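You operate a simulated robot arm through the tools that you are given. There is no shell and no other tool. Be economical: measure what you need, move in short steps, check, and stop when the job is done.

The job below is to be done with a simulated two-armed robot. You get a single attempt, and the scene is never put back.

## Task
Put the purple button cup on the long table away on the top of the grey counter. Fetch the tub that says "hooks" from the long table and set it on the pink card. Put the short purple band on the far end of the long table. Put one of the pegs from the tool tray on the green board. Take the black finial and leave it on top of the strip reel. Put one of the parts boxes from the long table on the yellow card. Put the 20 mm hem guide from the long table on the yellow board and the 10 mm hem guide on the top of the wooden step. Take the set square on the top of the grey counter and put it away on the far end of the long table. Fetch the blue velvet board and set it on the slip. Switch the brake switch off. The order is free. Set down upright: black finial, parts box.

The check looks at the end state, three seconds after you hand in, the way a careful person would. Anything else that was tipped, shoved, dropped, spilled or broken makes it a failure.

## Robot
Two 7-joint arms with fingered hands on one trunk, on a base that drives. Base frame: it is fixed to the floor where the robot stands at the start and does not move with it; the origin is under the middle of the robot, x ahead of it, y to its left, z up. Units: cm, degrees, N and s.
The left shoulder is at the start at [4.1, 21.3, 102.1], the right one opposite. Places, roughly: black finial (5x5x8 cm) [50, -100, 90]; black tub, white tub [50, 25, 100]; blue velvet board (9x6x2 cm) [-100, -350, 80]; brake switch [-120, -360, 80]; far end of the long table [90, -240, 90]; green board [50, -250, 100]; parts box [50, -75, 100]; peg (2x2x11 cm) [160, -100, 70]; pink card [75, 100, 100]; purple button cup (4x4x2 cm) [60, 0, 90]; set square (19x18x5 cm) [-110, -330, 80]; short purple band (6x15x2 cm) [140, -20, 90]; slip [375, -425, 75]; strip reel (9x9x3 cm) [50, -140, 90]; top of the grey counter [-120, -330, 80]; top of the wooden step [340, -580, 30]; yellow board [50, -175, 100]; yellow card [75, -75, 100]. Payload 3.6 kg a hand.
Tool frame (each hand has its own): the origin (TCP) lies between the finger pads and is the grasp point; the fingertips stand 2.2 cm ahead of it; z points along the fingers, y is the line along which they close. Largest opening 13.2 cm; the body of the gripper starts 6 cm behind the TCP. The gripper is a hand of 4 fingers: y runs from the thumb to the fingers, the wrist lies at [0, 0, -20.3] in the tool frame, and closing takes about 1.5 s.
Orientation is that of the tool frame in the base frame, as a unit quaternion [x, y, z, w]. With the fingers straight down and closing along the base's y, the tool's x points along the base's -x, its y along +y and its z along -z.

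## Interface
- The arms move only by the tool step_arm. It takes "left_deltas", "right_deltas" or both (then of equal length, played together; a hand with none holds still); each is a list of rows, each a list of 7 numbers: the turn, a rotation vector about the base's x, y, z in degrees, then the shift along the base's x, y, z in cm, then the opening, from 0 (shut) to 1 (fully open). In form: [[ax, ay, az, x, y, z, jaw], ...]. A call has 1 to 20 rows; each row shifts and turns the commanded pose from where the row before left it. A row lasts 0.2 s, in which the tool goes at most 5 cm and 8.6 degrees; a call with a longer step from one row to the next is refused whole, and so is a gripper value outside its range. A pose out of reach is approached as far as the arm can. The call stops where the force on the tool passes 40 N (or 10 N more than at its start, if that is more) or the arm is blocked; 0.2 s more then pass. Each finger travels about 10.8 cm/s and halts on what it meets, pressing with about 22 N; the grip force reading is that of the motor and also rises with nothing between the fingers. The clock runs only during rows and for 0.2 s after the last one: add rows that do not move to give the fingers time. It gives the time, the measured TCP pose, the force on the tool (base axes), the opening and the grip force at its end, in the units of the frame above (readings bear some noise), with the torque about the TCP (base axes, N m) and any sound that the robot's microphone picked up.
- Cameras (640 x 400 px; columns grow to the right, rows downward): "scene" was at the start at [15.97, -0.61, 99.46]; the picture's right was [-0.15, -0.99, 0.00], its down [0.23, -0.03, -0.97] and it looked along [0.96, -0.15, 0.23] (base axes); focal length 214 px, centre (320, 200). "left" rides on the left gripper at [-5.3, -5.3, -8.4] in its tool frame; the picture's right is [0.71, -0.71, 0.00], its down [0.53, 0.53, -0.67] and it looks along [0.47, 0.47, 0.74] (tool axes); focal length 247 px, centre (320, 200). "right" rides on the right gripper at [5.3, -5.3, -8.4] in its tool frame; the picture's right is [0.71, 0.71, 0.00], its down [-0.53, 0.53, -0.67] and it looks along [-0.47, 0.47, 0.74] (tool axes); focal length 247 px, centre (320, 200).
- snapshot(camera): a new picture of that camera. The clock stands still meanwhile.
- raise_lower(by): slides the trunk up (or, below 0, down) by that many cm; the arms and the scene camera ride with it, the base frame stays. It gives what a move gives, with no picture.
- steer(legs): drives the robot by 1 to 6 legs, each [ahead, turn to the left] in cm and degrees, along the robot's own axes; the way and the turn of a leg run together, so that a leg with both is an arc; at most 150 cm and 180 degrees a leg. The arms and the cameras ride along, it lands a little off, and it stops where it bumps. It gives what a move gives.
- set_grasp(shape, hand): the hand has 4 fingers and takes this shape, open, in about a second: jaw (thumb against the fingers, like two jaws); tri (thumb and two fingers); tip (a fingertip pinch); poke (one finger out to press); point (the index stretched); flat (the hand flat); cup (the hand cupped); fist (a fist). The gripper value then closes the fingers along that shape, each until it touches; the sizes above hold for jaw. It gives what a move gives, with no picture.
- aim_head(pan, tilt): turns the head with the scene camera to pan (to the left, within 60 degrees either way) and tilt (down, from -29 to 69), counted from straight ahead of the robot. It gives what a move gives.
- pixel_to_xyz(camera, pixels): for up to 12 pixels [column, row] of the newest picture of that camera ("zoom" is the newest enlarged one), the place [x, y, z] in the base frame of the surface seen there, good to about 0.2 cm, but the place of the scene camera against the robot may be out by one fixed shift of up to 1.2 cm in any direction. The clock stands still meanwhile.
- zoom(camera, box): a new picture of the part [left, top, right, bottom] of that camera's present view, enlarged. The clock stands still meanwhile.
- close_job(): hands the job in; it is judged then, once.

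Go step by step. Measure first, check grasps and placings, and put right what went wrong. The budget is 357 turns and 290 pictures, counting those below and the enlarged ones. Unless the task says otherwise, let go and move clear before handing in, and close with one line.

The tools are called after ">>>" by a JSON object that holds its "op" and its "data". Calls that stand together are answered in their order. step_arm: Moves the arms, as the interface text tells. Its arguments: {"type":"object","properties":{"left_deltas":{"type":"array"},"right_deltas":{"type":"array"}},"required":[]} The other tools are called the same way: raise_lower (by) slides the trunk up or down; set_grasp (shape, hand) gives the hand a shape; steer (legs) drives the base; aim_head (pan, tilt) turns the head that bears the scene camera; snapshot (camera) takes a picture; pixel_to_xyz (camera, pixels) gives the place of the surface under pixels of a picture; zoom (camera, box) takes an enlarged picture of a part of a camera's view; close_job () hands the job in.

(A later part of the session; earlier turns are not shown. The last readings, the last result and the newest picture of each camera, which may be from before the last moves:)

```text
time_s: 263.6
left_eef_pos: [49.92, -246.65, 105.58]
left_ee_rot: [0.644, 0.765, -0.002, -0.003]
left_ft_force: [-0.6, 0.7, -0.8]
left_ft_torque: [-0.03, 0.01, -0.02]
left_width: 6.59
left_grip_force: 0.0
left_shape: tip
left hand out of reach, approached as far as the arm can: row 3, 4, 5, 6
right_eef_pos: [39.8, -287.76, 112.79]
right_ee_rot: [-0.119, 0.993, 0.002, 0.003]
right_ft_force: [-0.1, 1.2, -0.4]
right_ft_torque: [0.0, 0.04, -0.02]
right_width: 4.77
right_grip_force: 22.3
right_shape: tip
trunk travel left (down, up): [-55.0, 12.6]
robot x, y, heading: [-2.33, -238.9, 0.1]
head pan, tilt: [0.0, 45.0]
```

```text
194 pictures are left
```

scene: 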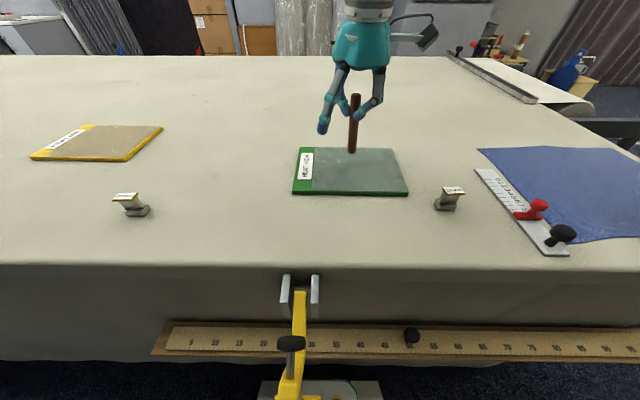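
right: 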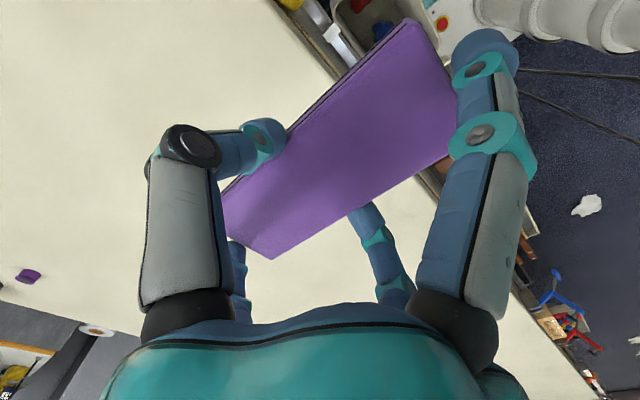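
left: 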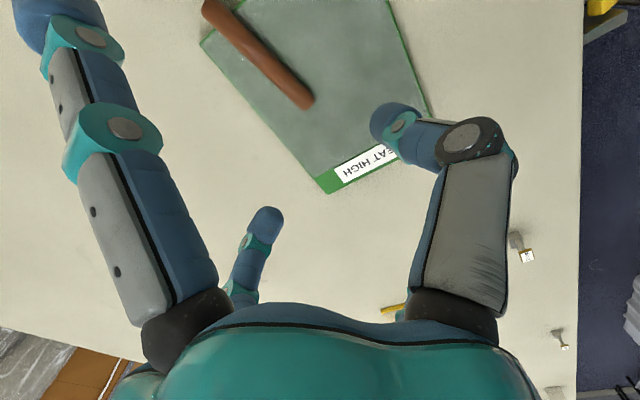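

The left arm can't reach there comfortably; the right hand can once it is free. So I place the band first: I park the left hand high and shift the robot ~25 cm along the table.

>>> {"op": "step_arm", "data": {"left_deltas": [[0, 0, 0, -1, 2, 4, 1], [0, 0, 0, -2, 3, 3, 1], [0, 0, 0, -3, 3, 2, 1], [0, 0, 0, -3, 3, 2, 1], [0, 0, 0, -3, 3, 2, 1]]}}

>>> {"op": "steer", "data": {"legs": [[-28, 0]]}}

>>> {"op": "steer", "data": {"legs": [[0, 45]]}}

>>> {"op": "steer", "data": {"legs": [[0, 45]]}}

>>> {"op": "steer", "data": {"legs": [[27, 0]]}}

>>> {"op": "steer", "data": {"legs": [[0, -45]]}}

>>> {"op": "steer", "data": {"legs": [[0, -45]]}}

>>> {"op": "steer", "data": {"legs": [[27, 0]]}}

>>> {"op": "snapshot", "data": {"camera": "scene"}}

```text
time_s: 264.9
left_eef_pos: [37.01, -233.53, 119.2]
left_ee_rot: [0.65, 0.76, 0.001, 0.001]
left_ft_force: [0.1, -0.3, 0.2]
left_ft_torque: [-0.03, 0.01, 0.04]
left_width: 13.21
left_grip_force: 0.0
left_shape: tip
right_eef_pos: [39.72, -287.75, 112.94]
right_ee_rot: [-0.119, 0.993, 0.002, 0.003]
right_ft_force: [-0.1, -0.2, -1.7]
right_ft_torque: [-0.02, 0.01, -0.01]
right_width: 4.74
right_grip_force: 21.9
right_shape: tip
trunk travel left (down, up): [-55.0, 12.6]
robot x, y, heading: [-2.38, -239.09, -0.2]
head pan, tilt: [0.0, 45.0]
```

```text
time_s: 266.8
left_eef_pos: [9.71, -233.45, 119.13]
left_ee_rot: [0.648, 0.762, 0.001, 0.0]
left_ft_force: [-0.5, -0.2, -0.8]
left_ft_torque: [0.02, -0.01, -0.01]
left_width: 13.2
left_grip_force: 0.1
left_shape: tip
right_eef_pos: [12.65, -287.73, 112.87]
right_ee_rot: [-0.123, 0.992, 0.003, 0.004]
right_ft_force: [-0.6, 0.0, -1.0]
right_ft_torque: [-0.01, -0.03, -0.03]
right_width: 4.75
right_grip_force: 22.3
right_shape: tip
trunk travel left (down, up): [-55.0, 12.6]
robot x, y, heading: [-29.94, -239.09, 0.5]
head pan, tilt: [0.0, 45.0]
```

```text
time_s: 269.2
left_eef_pos: [-4.87, -208.03, 119.1]
left_ee_rot: [0.32, 0.947, 0.0, 0.001]
left_ft_force: [-0.4, 0.0, 0.3]
left_ft_torque: [0.0, 0.0, 0.01]
left_width: 13.21
left_grip_force: 0.1
left_shape: tip
right_eef_pos: [34.43, -245.37, 112.89]
right_ee_rot: [-0.481, 0.876, 0.002, 0.001]
right_ft_force: [0.2, 0.2, -0.9]
right_ft_torque: [0.0, -0.02, 0.0]
right_width: 4.77
right_grip_force: 22.0
right_shape: tip
trunk travel left (down, up): [-55.0, 12.6]
robot x, y, heading: [-26.9, -242.14, 43.8]
head pan, tilt: [0.0, 45.0]
```

```text
time_s: 271.6
left_eef_pos: [-34.48, -201.66, 119.17]
left_ee_rot: [-0.058, 0.998, -0.002, 0.0]
left_ft_force: [0.2, 0.6, -0.4]
left_ft_torque: [0.03, 0.0, 0.01]
left_width: 13.2
left_grip_force: 0.1
left_shape: tip
right_eef_pos: [19.64, -201.16, 112.86]
right_ee_rot: [0.774, -0.633, -0.004, 0.001]
right_ft_force: [0.5, 0.2, -0.8]
right_ft_torque: [-0.03, -0.05, 0.0]
right_width: 4.74
right_grip_force: 22.3
right_shape: tip
trunk travel left (down, up): [-55.0, 12.6]
robot x, y, heading: [-23.47, -241.64, 87.2]
head pan, tilt: [0.0, 45.0]
```

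```text
time_s: 273.5
left_eef_pos: [-33.51, -175.09, 119.21]
left_ee_rot: [-0.061, 0.998, 0.0, 0.0]
left_ft_force: [0.4, 0.5, -0.3]
left_ft_torque: [0.0, 0.0, -0.02]
left_width: 13.21
left_grip_force: 0.1
left_shape: tip
right_eef_pos: [20.66, -174.51, 112.97]
right_ee_rot: [0.775, -0.632, -0.004, 0.001]
right_ft_force: [0.0, 0.1, -1.1]
right_ft_torque: [-0.04, -0.04, 0.0]
right_width: 4.72
right_grip_force: 22.0
right_shape: tip
trunk travel left (down, up): [-55.0, 12.6]
robot x, y, heading: [-22.55, -215.08, 87.4]
head pan, tilt: [0.0, 45.0]
```

```text
time_s: 275.9
left_eef_pos: [-2.0, -179.23, 119.34]
left_ee_rot: [0.326, 0.945, 0.001, 0.001]
left_ft_force: [1.0, 0.5, 0.1]
left_ft_torque: [0.0, -0.01, -0.02]
left_width: 13.18
left_grip_force: 0.0
left_shape: tip
right_eef_pos: [36.71, -216.99, 112.88]
right_ee_rot: [-0.475, 0.88, 0.004, 0.003]
right_ft_force: [0.5, -0.7, -1.2]
right_ft_torque: [-0.01, 0.01, 0.0]
right_width: 4.73
right_grip_force: 22.2
right_shape: tip
trunk travel left (down, up): [-55.0, 12.6]
robot x, y, heading: [-24.73, -212.35, 42.6]
head pan, tilt: [0.0, 45.0]
```

```text
time_s: 278.4
left_eef_pos: [14.83, -204.56, 119.28]
left_ee_rot: [0.66, 0.751, 0.0, 0.0]
left_ft_force: [-0.1, 0.3, -0.4]
left_ft_torque: [0.01, -0.03, 0.0]
left_width: 13.18
left_grip_force: 0.1
left_shape: tip
right_eef_pos: [16.23, -258.71, 113.06]
right_ee_rot: [-0.108, 0.994, 0.003, 0.002]
right_ft_force: [0.5, 0.2, -0.8]
right_ft_torque: [0.04, 0.01, 0.0]
right_width: 4.72
right_grip_force: 22.1
right_shape: tip
trunk travel left (down, up): [-55.0, 12.6]
robot x, y, heading: [-24.79, -208.84, -1.3]
head pan, tilt: [0.0, 45.0]
```

```text
time_s: 280.3
left_eef_pos: [41.88, -204.84, 119.4]
left_ee_rot: [0.657, 0.753, 0.001, 0.0]
left_ft_force: [-0.1, 0.5, -0.2]
left_ft_torque: [0.0, 0.02, -0.02]
left_width: 13.22
left_grip_force: 0.1
left_shape: tip
right_eef_pos: [43.42, -258.95, 113.1]
right_ee_rot: [-0.109, 0.994, 0.003, 0.003]
right_ft_force: [0.3, 0.1, -1.4]
right_ft_torque: [-0.06, 0.02, 0.0]
right_width: 4.75
right_grip_force: 22.0
right_shape: tip
trunk travel left (down, up): [-55.0, 12.6]
robot x, y, heading: [2.12, -209.54, -1.2]
head pan, tilt: [0.0, 45.0]
```

```text
193 pictures are left
```

scene: 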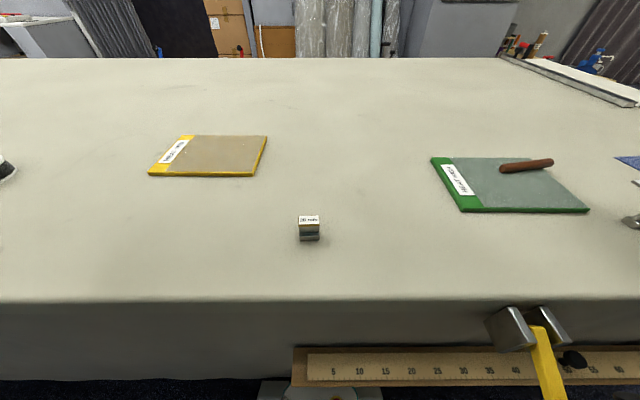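

I'm at (2,-209.5) facing the gap between the boards. I bring the band to (57,-227), aligned with x, and lower it.

>>> {"op": "step_arm", "data": {"right_deltas": [[0, 0, -6, 1.7, 4, -1, 0], [0, 0, -6.5, 1.7, 4, -1, 0], [0, 0, 0, 1.7, 4, -1, 0], [0, 0, 0, 1.7, 4, -1, 0], [0, 0, 0, 1.7, 4, -1, 0], [0, 0, 0, 1.7, 4, -1, 0], [0, 0, 0, 1.7, 4, -1, 0], [0, 0, 0, 1.7, 4, -1, 0], [0, 0, 0, 0, 0, 0, 0]]}}

>>> {"op": "snapshot", "data": {"camera": "scene"}}

```text
time_s: 282.3
left_eef_pos: [41.88, -204.88, 119.54]
left_ee_rot: [0.658, 0.753, 0.0, 0.001]
left_ft_force: [0.6, 0.2, 0.2]
left_ft_torque: [0.01, 0.01, 0.0]
left_width: 13.2
left_grip_force: 0.1
left_shape: tip
right_eef_pos: [57.05, -226.72, 105.19]
right_ee_rot: [-0.001, 1.0, 0.003, 0.004]
right_ft_force: [-0.3, 0.6, -1.8]
right_ft_torque: [0.0, 0.0, 0.01]
right_width: 4.72
right_grip_force: 21.3
right_shape: tip
trunk travel left (down, up): [-55.0, 12.6]
robot x, y, heading: [2.23, -209.45, -0.7]
head pan, tilt: [0.0, 45.0]
```

```text
192 pictures are left
```

scene: 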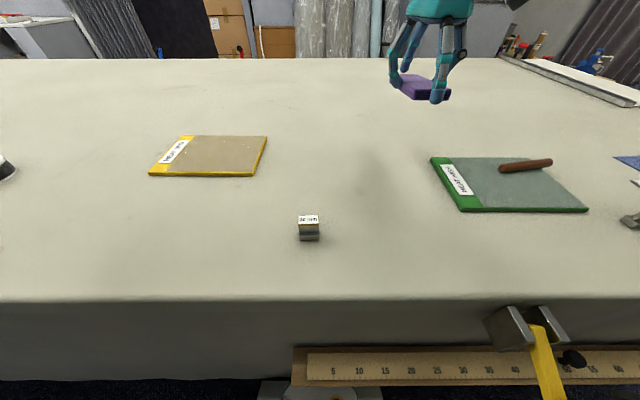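

>>> {"op": "step_arm", "data": {"right_deltas": [[0, 0, 0, 0, 0, -4, 0], [0, 0, 0, 0, 0, -4, 0], [0, 0, 0, 0, 0, -3, 0], [0, 0, 0, 0, 0, -1.5, 0], [0, 0, 0, 0, 0, -1, 0], [0, 0, 0, 0, 0, -0.6, 0], [0, 0, 0, 0, 0, 0, 0]]}}

>>> {"op": "zoom", "data": {"camera": "scene", "box": [340, 90, 500, 200]}}

```text
time_s: 283.9
left_eef_pos: [41.76, -204.87, 119.47]
left_ee_rot: [0.657, 0.754, 0.001, 0.001]
left_ft_force: [0.5, 0.2, 0.1]
left_ft_torque: [-0.03, 0.01, -0.04]
left_width: 13.22
left_grip_force: 0.0
left_shape: tip
right_eef_pos: [56.93, -227.15, 91.19]
right_ee_rot: [0.0, 1.0, 0.002, 0.003]
right_ft_force: [0.1, 0.9, 0.9]
right_ft_torque: [-0.05, -0.08, -0.04]
right_width: 4.72
right_grip_force: 21.9
right_shape: tip
trunk travel left (down, up): [-55.0, 12.6]
robot x, y, heading: [2.68, -209.48, -0.9]
head pan, tilt: [0.0, 45.0]
```

```text
3.64 times, centred on (420, 145) of scene
```

zoom: 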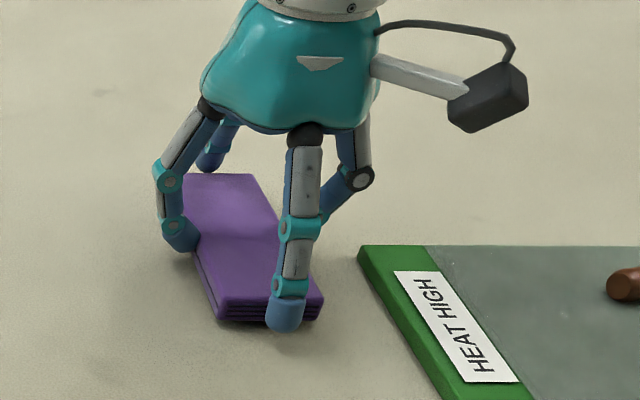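

>>> {"op": "step_arm", "data": {"right_deltas": [[0, 0, 0, 0, 0, -0.3, 0], [0, 0, 0, 0, 0, 0, 0.42], [0, 0, 0, 0, 0, 0, 0.5], [0, 0, 0, 0, 0, 0, 0.5], [0, 0, 0, 0, 0, 3, 0.5], [0, 0, 0, 0, 0, 4, 0.5], [0, 0, 0, 0, 0, 4, 0.5], [0, 0, 0, 0, 0, 3, 0.5]]}}

>>> {"op": "snapshot", "data": {"camera": "scene"}}

>>> {"op": "snapshot", "data": {"camera": "right"}}

```text
time_s: 285.7
left_eef_pos: [41.72, -204.9, 119.46]
left_ee_rot: [0.657, 0.754, 0.0, 0.0]
left_ft_force: [0.4, 0.7, 0.9]
left_ft_torque: [0.03, 0.03, 0.03]
left_width: 13.2
left_grip_force: 0.1
left_shape: tip
right_eef_pos: [56.94, -227.03, 104.8]
right_ee_rot: [-0.001, 1.0, 0.002, 0.003]
right_ft_force: [-0.6, 0.1, 0.5]
right_ft_torque: [0.05, -0.02, 0.02]
right_width: 6.57
right_grip_force: 0.1
right_shape: tip
trunk travel left (down, up): [-55.0, 12.6]
robot x, y, heading: [2.14, -209.64, -0.8]
head pan, tilt: [0.0, 45.0]
```

```text
190 pictures are left
```

scene: 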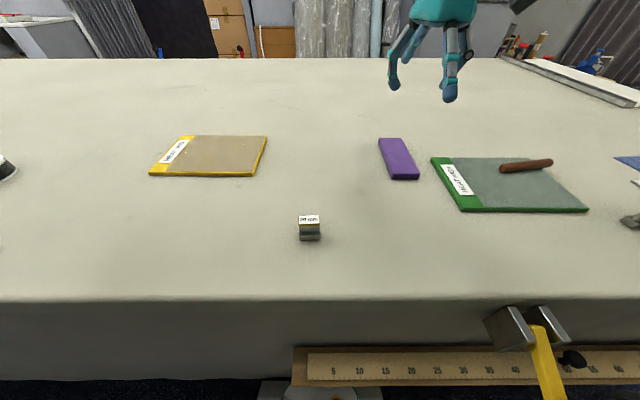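

```text
189 pictures are left
```

right: 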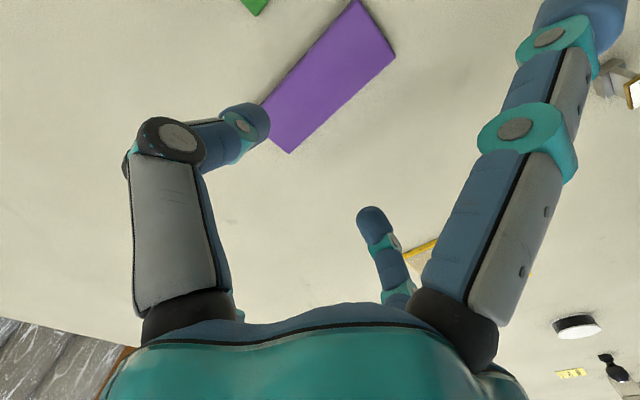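

The band lies neatly by the green board. Now the right hand goes over the peg, turned to close across it.

>>> {"op": "step_arm", "data": {"right_deltas": [[0, 0, -8.1, -0.4, -2.3, 0, 0.5], [0, 0, -8.1, -0.4, -2.3, 0, 0.5], [0, 0, -8.1, -0.4, -2.3, 0, 0.5], [0, 0, -8.1, -0.4, -2.3, 0, 0.5], [0, 0, -8.1, -0.4, -2.3, 0, 0.5], [0, 0, -8.1, -0.4, -2.3, 0, 0.5], [0, 0, -8.1, -0.4, -2.3, 0, 0.5], [0, 0, -8.1, -0.4, -2.3, 0, 0.5], [0, 0, -8.1, -0.4, -2.3, 0, 0.5], [0, 0, -8.1, -0.4, -2.3, 0, 0.5], [0, 0, 0, 0, 0, 0, 0.5]]}}

>>> {"op": "snapshot", "data": {"camera": "right"}}

```text
time_s: 288.1
left_eef_pos: [41.86, -204.79, 119.56]
left_ee_rot: [0.658, 0.753, 0.001, 0.001]
left_ft_force: [0.5, 0.1, 0.8]
left_ft_torque: [0.01, 0.0, -0.04]
left_width: 13.2
left_grip_force: 0.1
left_shape: tip
right_eef_pos: [52.95, -249.89, 104.85]
right_ee_rot: [0.65, 0.76, -0.001, 0.004]
right_ft_force: [0.2, -0.6, 0.1]
right_ft_torque: [-0.01, -0.03, -0.03]
right_width: 6.55
right_grip_force: 0.1
right_shape: tip
trunk travel left (down, up): [-55.0, 12.6]
robot x, y, heading: [2.45, -209.35, -0.8]
head pan, tilt: [0.0, 45.0]
```

```text
188 pictures are left
```

right: 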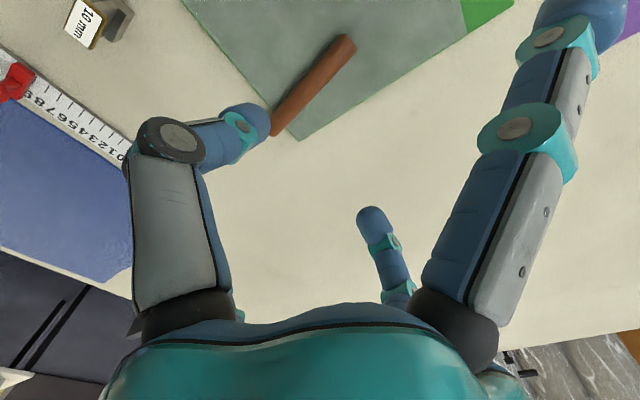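

>>> {"op": "pixel_to_xyz", "data": {"camera": "right", "pixels": [[350, 40], [310, 88], [276, 128], [298, 135], [380, 60]]}}

```text
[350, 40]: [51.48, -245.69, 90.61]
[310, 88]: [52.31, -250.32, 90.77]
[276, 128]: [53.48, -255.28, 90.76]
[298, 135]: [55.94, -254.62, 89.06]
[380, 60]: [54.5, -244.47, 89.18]
```

>>> {"op": "step_arm", "data": {"right_deltas": [[0, 0, 0, -0.55, -0.5, -4, 0.5], [0, 0, 0, 0, 0, -4, 0.5], [0, 0, 0, 0, 0, -3, 0.5], [0, 0, 0, 0, 0, -1.7, 0.5], [0, 0, 0, 0, 0, -0.5, 0.5], [0, 0, 0, 0, 0, 0, 0.5], [0, 0, 0, 0, 0, 0, 0.3], [0, 0, 0, 0, 0, 0, 0.15], [0, 0, 0, 0, 0, 0, 0.05], [0, 0, 0, 0, 0, 0, 0], [0, 0, 0, 0, 0, 0, 0]]}}

>>> {"op": "snapshot", "data": {"camera": "right"}}

```text
time_s: 290.5
left_eef_pos: [41.71, -204.83, 119.37]
left_ee_rot: [0.658, 0.753, 0.001, 0.001]
left_ft_force: [0.7, -0.1, 0.5]
left_ft_torque: [0.02, 0.02, 0.0]
left_width: 13.18
left_grip_force: 0.1
left_shape: tip
right_eef_pos: [52.39, -250.6, 91.56]
right_ee_rot: [0.649, 0.761, 0.0, 0.005]
right_ft_force: [-0.4, -0.5, 0.2]
right_ft_torque: [0.02, 0.0, -0.01]
right_width: 1.04
right_grip_force: 21.7
right_shape: tip
trunk travel left (down, up): [-55.0, 12.6]
robot x, y, heading: [2.56, -209.2, -0.7]
head pan, tilt: [0.0, 45.0]
```

```text
187 pictures are left
```

right: 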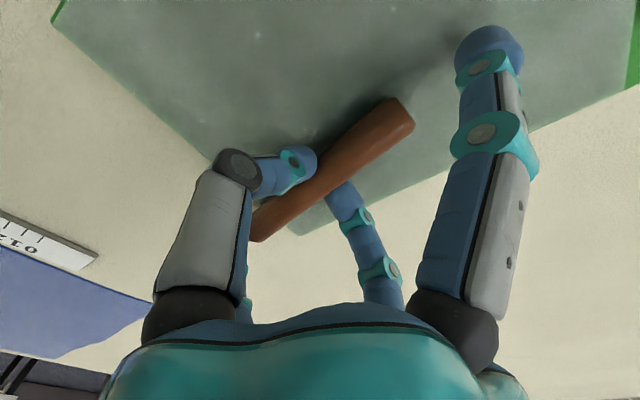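

Gripped. I lift slightly, move it to the board's middle, lower and release.

>>> {"op": "step_arm", "data": {"right_deltas": [[0, 0, 0, 0, 0, 1.5, 0], [0, 0, 0, -1, 2, 0.5, 0], [0, 0, 0, -1, 2, 0, 0], [0, 0, 0, -0.9, 1.7, 0, 0], [0, 0, 0, 0, 0, -1, 0], [0, 0, 0, 0, 0, -0.6, 0], [0, 0, 0, 0, 0, -0.3, 0], [0, 0, 0, 0, 0, 0, 0]]}}

```text
time_s: 292.3
left_eef_pos: [41.76, -204.77, 119.5]
left_ee_rot: [0.657, 0.754, 0.001, 0.001]
left_ft_force: [0.2, -0.1, -0.7]
left_ft_torque: [0.0, 0.0, 0.04]
left_width: 13.19
left_grip_force: 0.0
left_shape: tip
right_eef_pos: [49.5, -244.82, 91.73]
right_ee_rot: [0.648, 0.761, -0.001, 0.005]
right_ft_force: [0.2, 0.4, -0.1]
right_ft_torque: [-0.03, -0.04, 0.0]
right_width: 1.1
right_grip_force: 22.1
right_shape: tip
trunk travel left (down, up): [-55.0, 12.6]
robot x, y, heading: [2.72, -209.53, -0.9]
head pan, tilt: [0.0, 45.0]
```

>>> {"op": "step_arm", "data": {"right_deltas": [[0, 0, 0, 0, 0, -0.2, 0], [0, 0, 0, 0, 0, 0, 0.12], [0, 0, 0, 0, 0, 0, 0.16], [0, 0, 0, 0, 0, 0, 0.2], [0, 0, 0, 0, 0, 0, 0.25], [0, 0, 0, 0, 0, 0, 0.3], [0, 0, 0, 0, 0, 1.5, 0.3], [0, 0, 0, 0, 0, 3, 0.5], [0, 0, 0, 0, 0, 4, 0.5], [0, 0, 0, 0, 0, 4, 0.5]]}}

>>> {"op": "snapshot", "data": {"camera": "scene"}}

```text
time_s: 294.5
left_eef_pos: [41.85, -204.93, 119.53]
left_ee_rot: [0.657, 0.754, 0.001, 0.001]
left_ft_force: [0.6, -0.7, -0.2]
left_ft_torque: [0.03, 0.01, 0.02]
left_width: 13.23
left_grip_force: 0.0
left_shape: tip
right_eef_pos: [49.75, -244.94, 104.11]
right_ee_rot: [0.649, 0.761, -0.001, 0.004]
right_ft_force: [0.6, -0.4, -0.2]
right_ft_torque: [0.0, 0.02, 0.0]
right_width: 6.55
right_grip_force: 0.2
right_shape: tip
trunk travel left (down, up): [-55.0, 12.6]
robot x, y, heading: [2.5, -209.39, -1.2]
head pan, tilt: [0.0, 45.0]
```

```text
186 pictures are left
```

scene: 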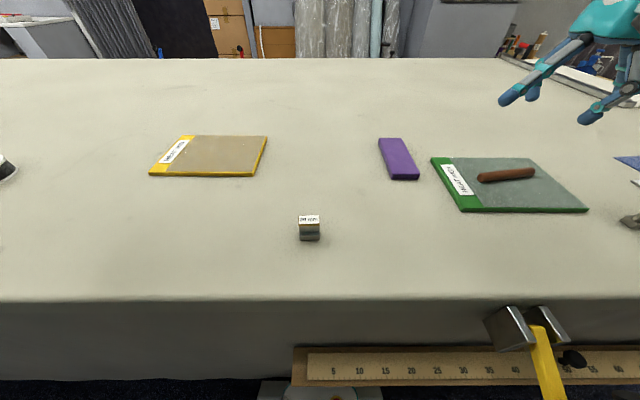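

The peg is well on the green board. Next the 20 mm guide straight ahead at (309,228): I bring the left hand (closing along x) above it and look.

>>> {"op": "pixel_to_xyz", "data": {"camera": "scene", "pixels": [[149, 175], [254, 176], [267, 138], [181, 136], [209, 155], [300, 220], [318, 220], [309, 216], [309, 224], [300, 240], [318, 240]]}}

>>> {"op": "step_arm", "data": {"left_deltas": [[0, 0, 0, -1, -1, -4, 0.5], [0, 0, 0, -1, -1, -4, 0.5], [0, 0, 0, -0.7, -0.6, -3, 0.5], [0, 0, 0, 0, 0, 0, 0.5]]}}

>>> {"op": "snapshot", "data": {"camera": "left"}}

```text
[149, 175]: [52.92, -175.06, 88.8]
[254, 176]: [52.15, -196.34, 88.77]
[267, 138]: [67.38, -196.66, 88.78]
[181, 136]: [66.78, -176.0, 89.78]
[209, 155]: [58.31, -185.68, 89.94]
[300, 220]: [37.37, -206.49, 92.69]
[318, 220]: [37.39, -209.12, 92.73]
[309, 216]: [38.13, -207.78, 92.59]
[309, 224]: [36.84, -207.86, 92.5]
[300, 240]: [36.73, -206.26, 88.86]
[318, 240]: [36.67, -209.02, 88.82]
```

```text
time_s: 295.5
left_eef_pos: [39.12, -207.43, 108.64]
left_ee_rot: [0.657, 0.754, 0.001, 0.001]
left_ft_force: [-0.1, 0.7, -0.5]
left_ft_torque: [0.0, 0.0, 0.02]
left_width: 6.62
left_grip_force: 0.0
left_shape: tip
right_eef_pos: [49.64, -244.94, 104.03]
right_ee_rot: [0.649, 0.761, -0.001, 0.005]
right_ft_force: [-1.5, 0.0, 0.8]
right_ft_torque: [0.01, -0.03, 0.02]
right_width: 6.59
right_grip_force: 0.1
right_shape: tip
trunk travel left (down, up): [-55.0, 12.6]
robot x, y, heading: [2.43, -209.54, -1.1]
head pan, tilt: [0.0, 45.0]
```

```text
185 pictures are left
```

left: 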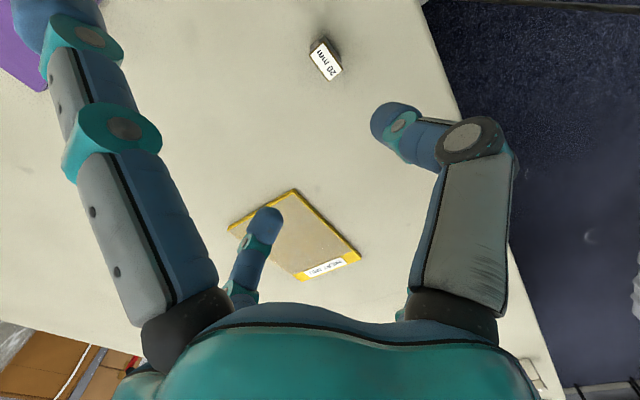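

>>> {"op": "zoom", "data": {"camera": "left", "box": [295, 25, 355, 90]}}

>>> {"op": "pixel_to_xyz", "data": {"camera": "left", "pixels": [[327, 62], [312, 56], [323, 45], [342, 70], [331, 79]]}}

```text
6.15 times, centred on (325, 58) of left
```

zoom: 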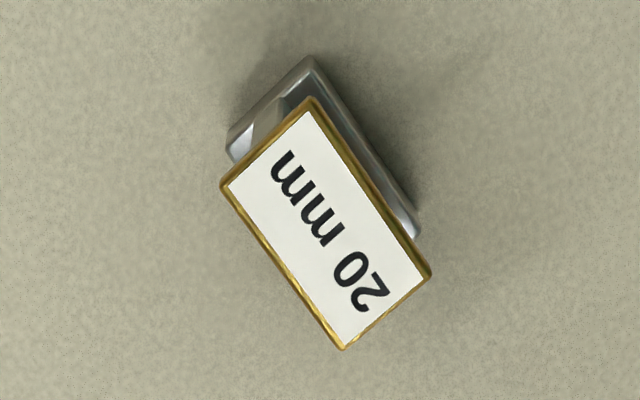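

```text
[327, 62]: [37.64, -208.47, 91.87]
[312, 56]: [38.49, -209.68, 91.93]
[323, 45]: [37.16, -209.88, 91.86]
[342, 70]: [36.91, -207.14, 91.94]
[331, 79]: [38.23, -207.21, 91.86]
```

Guide plate centre (37.7,-208.5), 1.35×2.7 cm, top 91.9. I descend and pinch along x.

>>> {"op": "step_arm", "data": {"left_deltas": [[0, 0, 0, -1.4, -1.05, -4, 0.5], [0, 0, 0, 0, 0, -4.5, 0.5], [0, 0, 0, 0, 0, -4.5, 0.5], [0, 0, 0, 0, 0, -3, 0.5], [0, 0, 0, 0, 0, -1.4, 0.5], [0, 0, 0, 0, 0, 0, 0.5], [0, 0, 0, 0, 0, 0, 0.3], [0, 0, 0, 0, 0, 0, 0.15], [0, 0, 0, 0, 0, 0, 0.05], [0, 0, 0, 0, 0, 0, 0], [0, 0, 0, 0, 0, 0, 0], [0, 0, 0, 0, 0, 0, 0]]}}

>>> {"op": "snapshot", "data": {"camera": "left"}}

```text
time_s: 298.1
left_eef_pos: [37.75, -208.43, 91.16]
left_ee_rot: [0.658, 0.753, 0.001, 0.002]
left_ft_force: [0.2, -0.4, 8.1]
left_ft_torque: [-0.02, 0.02, 0.01]
left_width: 1.09
left_grip_force: 22.2
left_shape: tip
right_eef_pos: [49.59, -244.99, 104.08]
right_ee_rot: [0.649, 0.761, -0.001, 0.004]
right_ft_force: [0.4, -0.2, 0.7]
right_ft_torque: [0.0, -0.01, 0.03]
right_width: 6.56
right_grip_force: 0.1
right_shape: tip
trunk travel left (down, up): [-55.0, 12.6]
robot x, y, heading: [2.32, -209.49, -1.1]
head pan, tilt: [0.0, 45.0]
```

```text
183 pictures are left
```

left: 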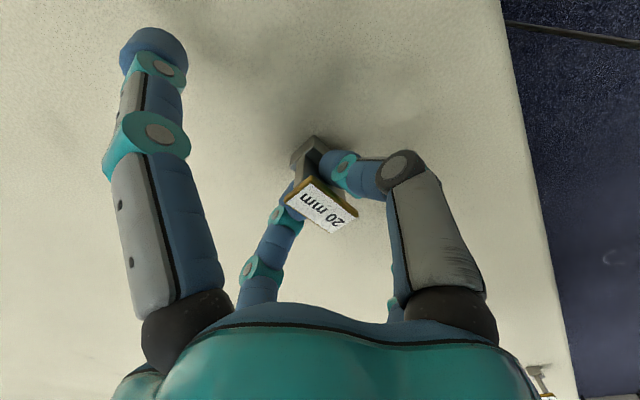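

Pinched the stem (1.1 cm). I lift and carry it over the yellow board.

>>> {"op": "step_arm", "data": {"left_deltas": [[0, 0, 0, 0, 0, 3, 0], [0, 0, 0, 0, 0, 4, 0], [0, 0, 0, 2.9, 3.05, 0, 0], [0, 0, 0, 2.9, 3.05, 0, 0], [0, 0, 0, 2.9, 3.05, 0, 0], [0, 0, 0, 2.9, 3.05, 0, 0], [0, 0, 0, 2.9, 3.05, 0, 0], [0, 0, 0, 2.9, 3.05, 0, 0], [0, 0, 0, 2.9, 3.05, 0, 0], [0, 0, 0, 0, 0, 0, 0]]}}

>>> {"op": "snapshot", "data": {"camera": "scene"}}

>>> {"op": "snapshot", "data": {"camera": "left"}}

```text
time_s: 300.3
left_eef_pos: [57.84, -187.05, 97.83]
left_ee_rot: [0.657, 0.754, 0.0, 0.0]
left_ft_force: [0.6, -0.2, -1.1]
left_ft_torque: [-0.03, -0.01, 0.02]
left_width: 1.04
left_grip_force: 22.1
left_shape: tip
right_eef_pos: [49.61, -245.03, 103.99]
right_ee_rot: [0.649, 0.76, -0.001, 0.004]
right_ft_force: [-0.1, -0.7, 0.4]
right_ft_torque: [0.03, 0.01, 0.0]
right_width: 6.54
right_grip_force: 0.0
right_shape: tip
trunk travel left (down, up): [-55.0, 12.6]
robot x, y, heading: [2.46, -209.61, -0.7]
head pan, tilt: [0.0, 45.0]
```

```text
182 pictures are left
```

scene: 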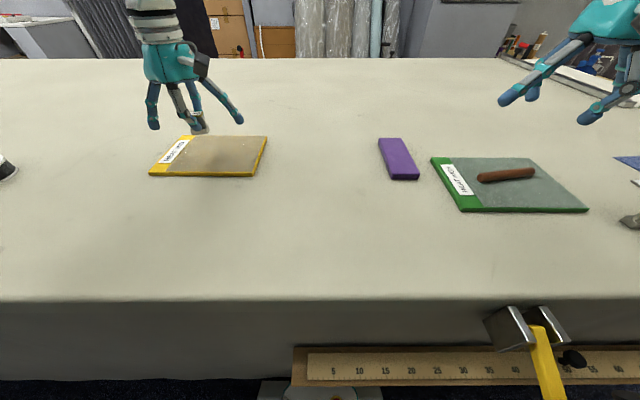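

```text
181 pictures are left
```

left: 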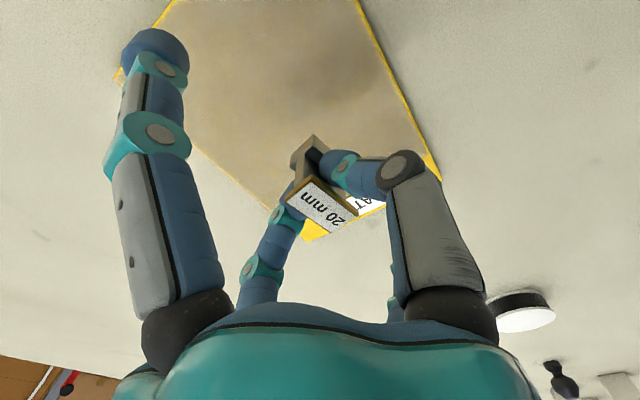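

Held level above the board. I lower until contact.

>>> {"op": "step_arm", "data": {"left_deltas": [[0, 0, 0, 0, 0, -3, 0], [0, 0, 0, 0, 0, -1.8, 0], [0, 0, 0, 0, 0, -0.6, 0], [0, 0, 0, 0, 0, -0.2, 0], [0, 0, 0, 0, 0, 0, 0]]}}

```text
time_s: 301.5
left_eef_pos: [57.88, -187.14, 92.4]
left_ee_rot: [0.657, 0.754, 0.002, 0.001]
left_ft_force: [1.2, -0.1, -0.4]
left_ft_torque: [-0.01, 0.02, -0.01]
left_width: 1.07
left_grip_force: 22.0
left_shape: tip
right_eef_pos: [49.62, -245.07, 104.04]
right_ee_rot: [0.649, 0.761, -0.001, 0.004]
right_ft_force: [0.4, 0.6, 0.0]
right_ft_torque: [0.0, 0.0, 0.0]
right_width: 6.57
right_grip_force: 0.1
right_shape: tip
trunk travel left (down, up): [-55.0, 12.6]
robot x, y, heading: [2.83, -209.44, -0.9]
head pan, tilt: [0.0, 45.0]
```

>>> {"op": "step_arm", "data": {"left_deltas": [[0, 0, 0, 0, 0, -0.25, 0], [0, 0, 0, 0, 0, 0, 0]]}}

>>> {"op": "zoom", "data": {"camera": "scene", "box": [130, 100, 290, 200]}}

```text
time_s: 302.1
left_eef_pos: [57.84, -187.15, 92.14]
left_ee_rot: [0.658, 0.753, 0.0, 0.0]
left_ft_force: [0.2, 1.1, -0.6]
left_ft_torque: [0.01, 0.03, 0.0]
left_width: 1.05
left_grip_force: 21.6
left_shape: tip
right_eef_pos: [49.73, -245.0, 104.01]
right_ee_rot: [0.649, 0.761, -0.001, 0.005]
right_ft_force: [0.0, -0.3, -0.8]
right_ft_torque: [0.05, 0.0, -0.01]
right_width: 6.54
right_grip_force: 0.1
right_shape: tip
trunk travel left (down, up): [-55.0, 12.6]
robot x, y, heading: [2.6, -209.25, -1.1]
head pan, tilt: [0.0, 45.0]
```

```text
4.00 times, centred on (210, 150) of scene
```

zoom: 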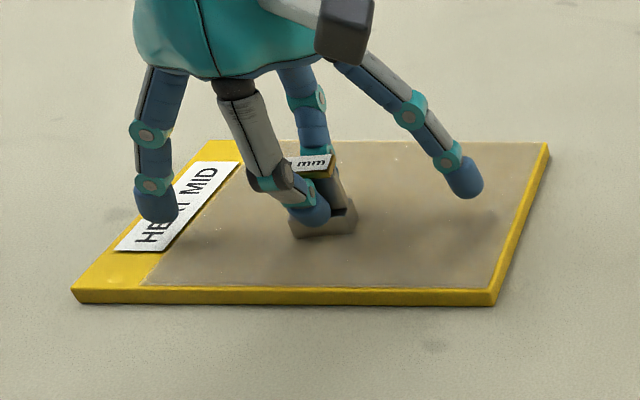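

>>> {"op": "step_arm", "data": {"left_deltas": [[0, 0, 0, 0, 0, -0.3, 0], [0, 0, 0, 0, 0, 0, 0]]}}

```text
time_s: 302.7
left_eef_pos: [57.85, -187.12, 92.16]
left_ee_rot: [0.657, 0.754, 0.002, 0.003]
left_ft_force: [-0.5, 1.5, 16.3]
left_ft_torque: [0.01, 0.07, -0.06]
left_width: 1.08
left_grip_force: 22.6
left_shape: tip
right_eef_pos: [49.5, -244.91, 104.14]
right_ee_rot: [0.648, 0.761, -0.001, 0.006]
right_ft_force: [0.6, 0.7, 0.1]
right_ft_torque: [-0.04, 0.0, -0.01]
right_width: 6.55
right_grip_force: 0.1
right_shape: tip
trunk travel left (down, up): [-55.0, 12.6]
robot x, y, heading: [2.69, -209.58, -1.0]
head pan, tilt: [0.0, 45.0]
```

Contact (16 N). I ease up slightly, open slowly and lift.

>>> {"op": "step_arm", "data": {"left_deltas": [[0, 0, 0, 0, 0, 0.15, 0], [0, 0, 0, 0, 0, 0, 0.11], [0, 0, 0, 0, 0, 0, 0.15], [0, 0, 0, 0, 0, 0, 0.2], [0, 0, 0, 0, 0, 0, 0.3], [0, 0, 0, 0, 0, 0, 0.4], [0, 0, 0, 0, 0, 2, 0.4], [0, 0, 0, 0, 0, 4, 0.4], [0, 0, 0, 0, 0, 4, 0.5], [0, 0, 0, 0, 0, 4, 0.5]]}}

>>> {"op": "zoom", "data": {"camera": "scene", "box": [130, 100, 290, 200]}}

```text
time_s: 304.9
left_eef_pos: [57.72, -187.0, 106.35]
left_ee_rot: [0.658, 0.753, 0.001, 0.0]
left_ft_force: [-0.2, -0.2, -0.1]
left_ft_torque: [-0.01, 0.0, 0.01]
left_width: 6.57
left_grip_force: 0.0
left_shape: tip
right_eef_pos: [49.61, -245.04, 104.04]
right_ee_rot: [0.649, 0.761, -0.002, 0.005]
right_ft_force: [-0.1, -0.6, -0.3]
right_ft_torque: [0.02, -0.02, 0.0]
right_width: 6.56
right_grip_force: 0.1
right_shape: tip
trunk travel left (down, up): [-55.0, 12.6]
robot x, y, heading: [2.47, -209.53, -0.8]
head pan, tilt: [0.0, 45.0]
```

```text
4.00 times, centred on (210, 150) of scene
```

zoom: 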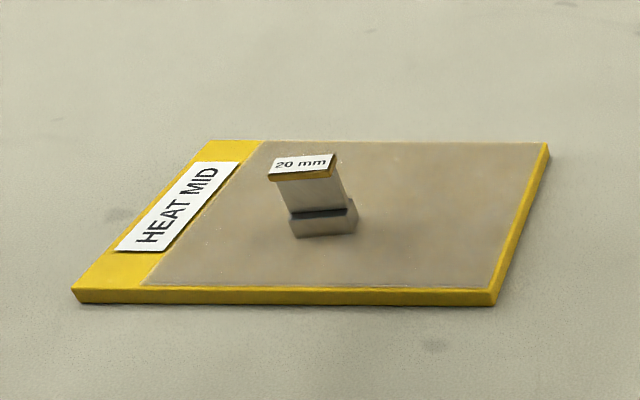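

The 20 mm guide stands on the yellow board. Now I raise the arms and go north toward the finial, reel, boxes.

>>> {"op": "step_arm", "data": {"left_deltas": [[0, 0, 0, -3, 0, 3, 0.8], [0, 0, 0, -3, 0, 3, 1], [0, 0, 0, -3, 0, 3, 1], [0, 0, 0, -3, 0, 2, 1]], "right_deltas": [[0, 0, 8, -1, 2, 4, 0.8], [0, 0, 8, -2, 2, 3, 1], [0, 0, 8, -2, 2, 3, 1], [0, 0, 8, -2, 2, 3, 1]]}}

>>> {"op": "steer", "data": {"legs": [[-28, 0]]}}

>>> {"op": "steer", "data": {"legs": [[0, 45]]}}

>>> {"op": "steer", "data": {"legs": [[0, 45]]}}

>>> {"op": "aim_head", "data": {"pan": 0, "tilt": 30}}

>>> {"op": "snapshot", "data": {"camera": "scene"}}

```text
time_s: 305.9
left_eef_pos: [45.93, -187.05, 117.13]
left_ee_rot: [0.656, 0.754, 0.001, 0.002]
left_ft_force: [0.4, 0.3, -0.7]
left_ft_torque: [-0.02, -0.02, -0.05]
left_width: 13.2
left_grip_force: 0.0
left_shape: tip
right_eef_pos: [42.56, -236.74, 117.03]
right_ee_rot: [0.413, 0.911, 0.0, 0.005]
right_ft_force: [0.2, -0.6, 0.3]
right_ft_torque: [-0.02, -0.01, 0.02]
right_width: 13.19
right_grip_force: 0.1
right_shape: tip
trunk travel left (down, up): [-55.0, 12.6]
robot x, y, heading: [2.43, -209.53, -0.7]
head pan, tilt: [0.0, 45.0]
```

```text
time_s: 307.8
left_eef_pos: [18.0, -186.76, 117.21]
left_ee_rot: [0.658, 0.753, 0.002, 0.001]
left_ft_force: [-0.7, -0.2, 0.1]
left_ft_torque: [0.0, -0.03, 0.0]
left_width: 13.16
left_grip_force: 0.0
left_shape: tip
right_eef_pos: [14.6, -236.45, 117.03]
right_ee_rot: [0.415, 0.91, 0.0, 0.005]
right_ft_force: [0.4, 0.7, 0.8]
right_ft_torque: [-0.01, 0.01, -0.04]
right_width: 13.23
right_grip_force: 0.0
right_shape: tip
trunk travel left (down, up): [-55.0, 12.6]
robot x, y, heading: [-25.47, -209.06, -1.0]
head pan, tilt: [0.0, 45.0]
```

```text
time_s: 310.3
left_eef_pos: [-10.6, -162.35, 117.05]
left_ee_rot: [0.317, 0.948, 0.0, 0.0]
left_ft_force: [-0.2, 1.1, 0.5]
left_ft_torque: [0.04, 0.01, -0.04]
left_width: 13.17
left_grip_force: 0.1
left_shape: tip
right_eef_pos: [22.49, -199.65, 117.03]
right_ee_rot: [0.033, 0.999, 0.002, 0.004]
right_ft_force: [0.0, 0.0, -0.3]
right_ft_torque: [0.01, -0.01, 0.01]
right_width: 13.2
right_grip_force: 0.0
right_shape: tip
trunk travel left (down, up): [-55.0, 12.6]
robot x, y, heading: [-22.83, -211.64, 44.1]
head pan, tilt: [0.0, 45.0]
```

```text
time_s: 312.8
left_eef_pos: [-49.63, -168.08, 116.98]
left_ee_rot: [-0.077, 0.997, 0.0, 0.0]
left_ft_force: [0.4, -0.7, 0.3]
left_ft_torque: [0.0, 0.03, -0.02]
left_width: 13.19
left_grip_force: 0.1
left_shape: tip
right_eef_pos: [0.17, -170.7, 116.94]
right_ee_rot: [-0.358, 0.934, 0.003, 0.004]
right_ft_force: [0.4, -0.1, 0.0]
right_ft_torque: [-0.01, -0.03, 0.0]
right_width: 13.17
right_grip_force: 0.1
right_shape: tip
trunk travel left (down, up): [-55.0, 12.6]
robot x, y, heading: [-19.13, -211.65, 89.6]
head pan, tilt: [0.0, 45.0]
```

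```text
time_s: 313.5
left_eef_pos: [-49.33, -168.44, 117.26]
left_ee_rot: [-0.076, 0.997, 0.002, -0.001]
left_ft_force: [0.4, -0.6, 0.3]
left_ft_torque: [-0.01, 0.02, 0.02]
left_width: 13.19
left_grip_force: 0.0
left_shape: tip
right_eef_pos: [0.3, -170.96, 117.12]
right_ee_rot: [-0.357, 0.934, 0.003, 0.003]
right_ft_force: [-0.5, -0.7, -0.7]
right_ft_torque: [0.0, 0.04, -0.02]
right_width: 13.19
right_grip_force: 0.1
right_shape: tip
trunk travel left (down, up): [-55.0, 12.6]
robot x, y, heading: [-18.95, -211.57, 89.5]
head pan, tilt: [0.0, 30.0]
```

```text
178 pictures are left
```

scene: 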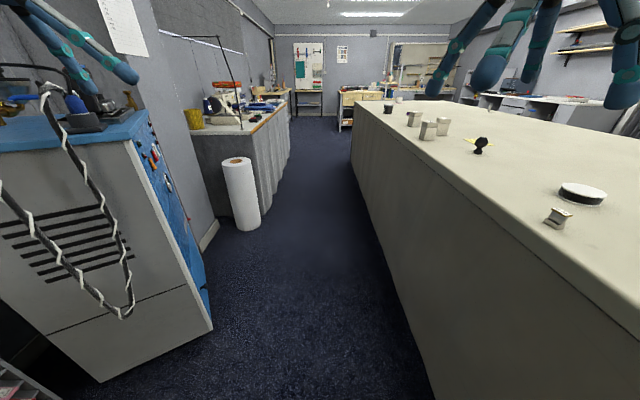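

A cabinet at left (150,200) and a roll (240,195) narrow the aisle; I measure them.

>>> {"op": "pixel_to_xyz", "data": {"camera": "scene", "pixels": [[212, 325], [205, 250], [100, 140], [140, 115], [245, 228], [258, 190], [222, 165], [205, 245], [130, 70], [565, 217], [480, 145], [430, 340]]}}

```text
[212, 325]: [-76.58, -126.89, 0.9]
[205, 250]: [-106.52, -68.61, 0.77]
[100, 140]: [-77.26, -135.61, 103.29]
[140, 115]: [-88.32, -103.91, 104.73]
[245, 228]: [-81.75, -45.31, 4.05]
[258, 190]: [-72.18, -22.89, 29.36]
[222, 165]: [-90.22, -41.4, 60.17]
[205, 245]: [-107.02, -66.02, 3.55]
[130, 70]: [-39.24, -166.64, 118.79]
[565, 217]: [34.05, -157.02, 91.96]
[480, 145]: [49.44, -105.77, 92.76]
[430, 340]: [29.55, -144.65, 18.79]
```

The cabinet face is at x≈-77. I tuck the left hand inward and drive up close to the table, keeping heading 90, to work sideways with the right arm.

>>> {"op": "step_arm", "data": {"left_deltas": [[0, 0, 0, 4, 1, 1, 1], [0, 0, 0, 4, 1, 1, 1], [0, 0, 0, 4, 1, 1, 1]]}}

>>> {"op": "steer", "data": {"legs": [[0, -8]]}}

>>> {"op": "steer", "data": {"legs": [[83, 0]]}}

>>> {"op": "steer", "data": {"legs": [[0, 8]]}}

>>> {"op": "aim_head", "data": {"pan": -60, "tilt": 35}}

>>> {"op": "snapshot", "data": {"camera": "scene"}}

```text
time_s: 314.3
left_eef_pos: [-37.36, -165.06, 119.89]
left_ee_rot: [-0.076, 0.997, 0.001, -0.001]
left_ft_force: [0.4, 0.7, 0.7]
left_ft_torque: [0.01, 0.02, -0.02]
left_width: 13.21
left_grip_force: 0.0
left_shape: tip
right_eef_pos: [0.24, -170.89, 117.12]
right_ee_rot: [-0.358, 0.934, 0.004, 0.002]
right_ft_force: [-0.7, 1.2, -0.6]
right_ft_torque: [-0.06, 0.0, 0.0]
right_width: 13.22
right_grip_force: 0.1
right_shape: tip
trunk travel left (down, up): [-55.0, 12.6]
robot x, y, heading: [-19.0, -211.71, 89.6]
head pan, tilt: [0.0, 30.0]
```

```text
time_s: 315.4
left_eef_pos: [-30.74, -162.99, 119.96]
left_ee_rot: [-0.004, 1.0, 0.002, 0.0]
left_ft_force: [0.2, 1.1, 0.2]
left_ft_torque: [0.02, 0.02, 0.05]
left_width: 13.21
left_grip_force: 0.0
left_shape: tip
right_eef_pos: [5.8, -174.24, 117.23]
right_ee_rot: [-0.291, 0.957, 0.003, 0.003]
right_ft_force: [0.4, -0.3, -0.1]
right_ft_torque: [-0.02, -0.01, 0.01]
right_width: 13.23
right_grip_force: 0.2
right_shape: tip
trunk travel left (down, up): [-55.0, 12.6]
robot x, y, heading: [-19.79, -211.55, 81.1]
head pan, tilt: [0.0, 30.0]
```

```text
time_s: 319.8
left_eef_pos: [-16.92, -81.32, 120.03]
left_ee_rot: [0.002, 1.0, 0.001, 0.0]
left_ft_force: [-0.3, 0.2, 1.1]
left_ft_torque: [-0.05, 0.02, 0.0]
left_width: 13.19
left_grip_force: 0.0
left_shape: tip
right_eef_pos: [19.45, -92.65, 117.24]
right_ee_rot: [-0.285, 0.959, 0.003, 0.003]
right_ft_force: [0.1, 0.1, -0.2]
right_ft_torque: [0.01, 0.01, 0.01]
right_width: 13.19
right_grip_force: 0.1
right_shape: tip
trunk travel left (down, up): [-55.0, 12.6]
robot x, y, heading: [-6.42, -129.99, 80.2]
head pan, tilt: [0.0, 30.0]
```

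```text
time_s: 320.8
left_eef_pos: [-23.72, -83.29, 120.01]
left_ee_rot: [-0.07, 0.998, 0.0, -0.001]
left_ft_force: [-0.2, 0.7, -0.3]
left_ft_torque: [0.01, -0.03, 0.01]
left_width: 13.21
left_grip_force: 0.1
left_shape: tip
right_eef_pos: [13.92, -89.39, 117.31]
right_ee_rot: [-0.352, 0.936, 0.004, 0.003]
right_ft_force: [0.3, 0.2, -0.4]
right_ft_torque: [-0.02, 0.0, 0.02]
right_width: 13.2
right_grip_force: 0.0
right_shape: tip
trunk travel left (down, up): [-55.0, 12.6]
robot x, y, heading: [-5.97, -129.61, 88.8]
head pan, tilt: [0.0, 30.0]
```

```text
time_s: 322.1
left_eef_pos: [-23.66, -83.19, 120.12]
left_ee_rot: [-0.07, 0.998, 0.002, 0.0]
left_ft_force: [0.5, -0.7, 0.5]
left_ft_torque: [0.01, -0.04, 0.03]
left_width: 13.18
left_grip_force: 0.0
left_shape: tip
right_eef_pos: [14.13, -89.49, 117.21]
right_ee_rot: [-0.352, 0.936, 0.004, 0.003]
right_ft_force: [0.3, -0.5, 0.4]
right_ft_torque: [-0.02, -0.04, -0.01]
right_width: 13.19
right_grip_force: 0.1
right_shape: tip
trunk travel left (down, up): [-55.0, 12.6]
robot x, y, heading: [-5.86, -129.76, 88.5]
head pan, tilt: [-60.0, 35.0]
```

```text
177 pictures are left
```

scene: 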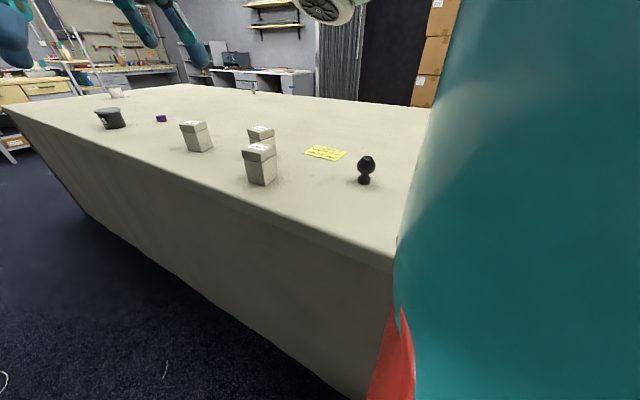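

>>> {"op": "pixel_to_xyz", "data": {"camera": "scene", "pixels": [[366, 162], [364, 182], [305, 151], [317, 145], [347, 152], [338, 160], [326, 152], [196, 127], [261, 131], [258, 149]]}}

>>> {"op": "zoom", "data": {"camera": "scene", "box": [230, 110, 410, 220]}}

```text
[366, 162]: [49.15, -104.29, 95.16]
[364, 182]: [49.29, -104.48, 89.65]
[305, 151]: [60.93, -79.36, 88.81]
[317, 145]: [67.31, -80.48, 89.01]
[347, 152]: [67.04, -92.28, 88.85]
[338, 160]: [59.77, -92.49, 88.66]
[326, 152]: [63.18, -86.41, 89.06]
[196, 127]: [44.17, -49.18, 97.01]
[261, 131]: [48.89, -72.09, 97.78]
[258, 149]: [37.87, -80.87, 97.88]
```

```text
3.56 times, centred on (320, 165) of scene
```

zoom: 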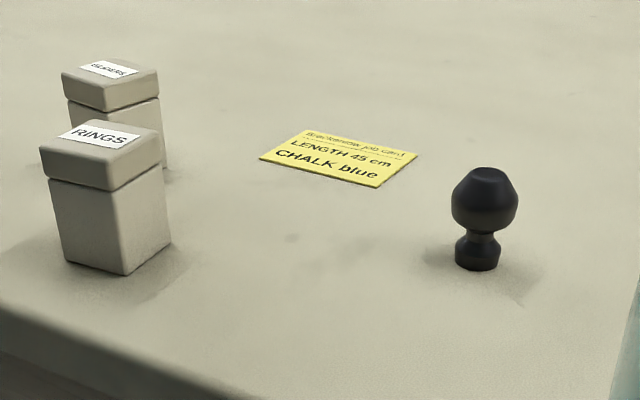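

Card centre ≈(63.3,-85.3), finial at ≈(49.5,-103). I switch the right hand to "jaw" and bring it above the finial.

>>> {"op": "set_grasp", "data": {"hand": "right", "shape": "jaw"}}

>>> {"op": "step_arm", "data": {"right_deltas": [[0, 0, 0, 4, -1.5, -0.5, 1], [0, 0, 0, 4, -1.5, -0.5, 1], [0, 0, 0, 4, -1.5, -0.5, 1], [0, 0, 0, 4, -1.5, -0.5, 1], [0, 0, 0, 4, -1.5, -0.5, 1], [0, 0, 0, 4, -1.5, -0.5, 1], [0, 0, 0, 4, -1.5, -0.5, 1], [0, 0, 0, 4, -1.5, -0.5, 1], [0, 0, 0, 3.8, -1.5, -0.5, 1], [0, 0, 0, 0, 0, 0, 1]]}}

>>> {"op": "snapshot", "data": {"camera": "right"}}

```text
time_s: 323.0
left_eef_pos: [-23.66, -83.13, 120.05]
left_ee_rot: [-0.069, 0.998, 0.0, 0.0]
left_ft_force: [0.2, -0.7, -0.2]
left_ft_torque: [-0.02, 0.01, 0.0]
left_width: 13.23
left_grip_force: 0.1
left_shape: tip
right_eef_pos: [14.05, -89.36, 117.43]
right_ee_rot: [-0.352, 0.936, 0.004, 0.003]
right_ft_force: [0.7, 0.0, -0.3]
right_ft_torque: [0.0, -0.01, 0.0]
right_width: 13.19
right_grip_force: 0.0
right_shape: jaw
trunk travel left (down, up): [-55.0, 12.6]
robot x, y, heading: [-5.85, -129.97, 88.9]
head pan, tilt: [-60.0, 35.0]
```

```text
time_s: 325.2
left_eef_pos: [-23.61, -83.18, 120.26]
left_ee_rot: [-0.07, 0.998, 0.001, 0.0]
left_ft_force: [-0.5, -0.4, 0.0]
left_ft_torque: [0.02, 0.02, -0.01]
left_width: 13.2
left_grip_force: 0.1
left_shape: tip
right_eef_pos: [49.59, -102.81, 112.92]
right_ee_rot: [-0.352, 0.936, 0.005, 0.004]
right_ft_force: [-0.4, 0.2, -0.3]
right_ft_torque: [0.02, -0.01, -0.04]
right_width: 13.19
right_grip_force: 0.0
right_shape: jaw
trunk travel left (down, up): [-55.0, 12.6]
robot x, y, heading: [-6.02, -129.76, 88.7]
head pan, tilt: [-60.0, 35.0]
```

```text
175 pictures are left
```

right: 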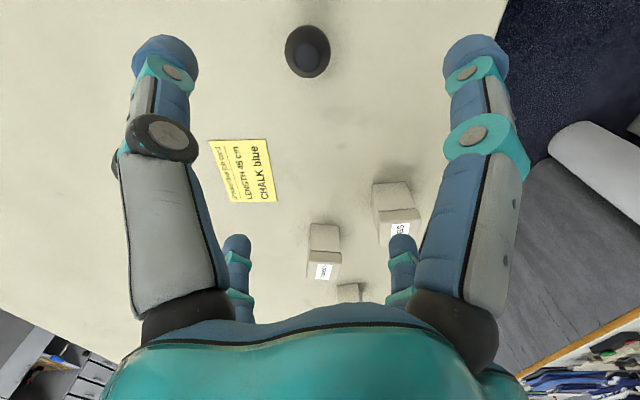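

>>> {"op": "pixel_to_xyz", "data": {"camera": "right", "pixels": [[309, 48], [288, 55], [330, 50], [311, 30], [304, 74], [243, 170], [211, 145], [267, 143], [277, 200], [230, 202]]}}

```text
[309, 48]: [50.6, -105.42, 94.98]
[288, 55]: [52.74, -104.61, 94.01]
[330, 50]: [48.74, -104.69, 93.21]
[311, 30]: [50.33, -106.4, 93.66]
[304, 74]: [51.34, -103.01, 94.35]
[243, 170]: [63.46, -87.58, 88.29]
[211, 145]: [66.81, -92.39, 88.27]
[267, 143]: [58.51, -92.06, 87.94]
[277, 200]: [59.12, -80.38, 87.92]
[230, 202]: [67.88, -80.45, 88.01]
```

Finial centre ≈(50.7,-104.7), top ≈95. I descend and grip the ball.

>>> {"op": "step_arm", "data": {"right_deltas": [[0, 0, 0, 1.1, -1.9, -3, 1], [0, 0, 0, 0, 0, -4.5, 1], [0, 0, 0, 0, 0, -4.5, 1], [0, 0, 0, 0, 0, -4.5, 1], [0, 0, 0, 0, 0, -3, 1], [0, 0, 0, 0, 0, 0, 1]]}}

>>> {"op": "snapshot", "data": {"camera": "right"}}

```text
time_s: 326.6
left_eef_pos: [-23.67, -83.26, 120.07]
left_ee_rot: [-0.07, 0.998, 0.002, 0.001]
left_ft_force: [0.1, 0.2, 0.1]
left_ft_torque: [-0.02, 0.01, -0.01]
left_width: 13.19
left_grip_force: 0.1
left_shape: tip
right_eef_pos: [50.87, -104.59, 93.42]
right_ee_rot: [-0.352, 0.936, 0.004, 0.003]
right_ft_force: [-0.3, 0.3, -0.7]
right_ft_torque: [-0.01, -0.02, 0.0]
right_width: 13.21
right_grip_force: 0.0
right_shape: jaw
trunk travel left (down, up): [-55.0, 12.6]
robot x, y, heading: [-5.81, -130.03, 88.9]
head pan, tilt: [-60.0, 35.0]
```

```text
174 pictures are left
```

right: 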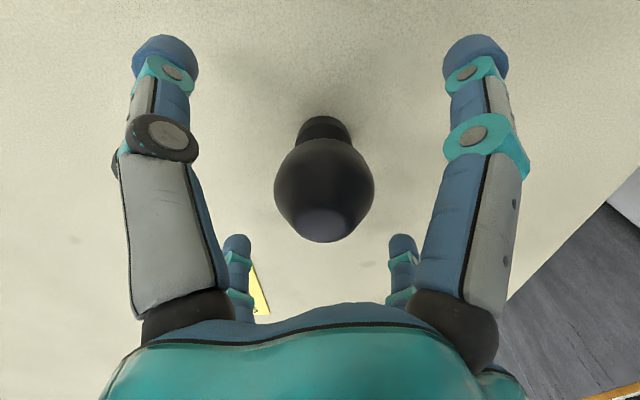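

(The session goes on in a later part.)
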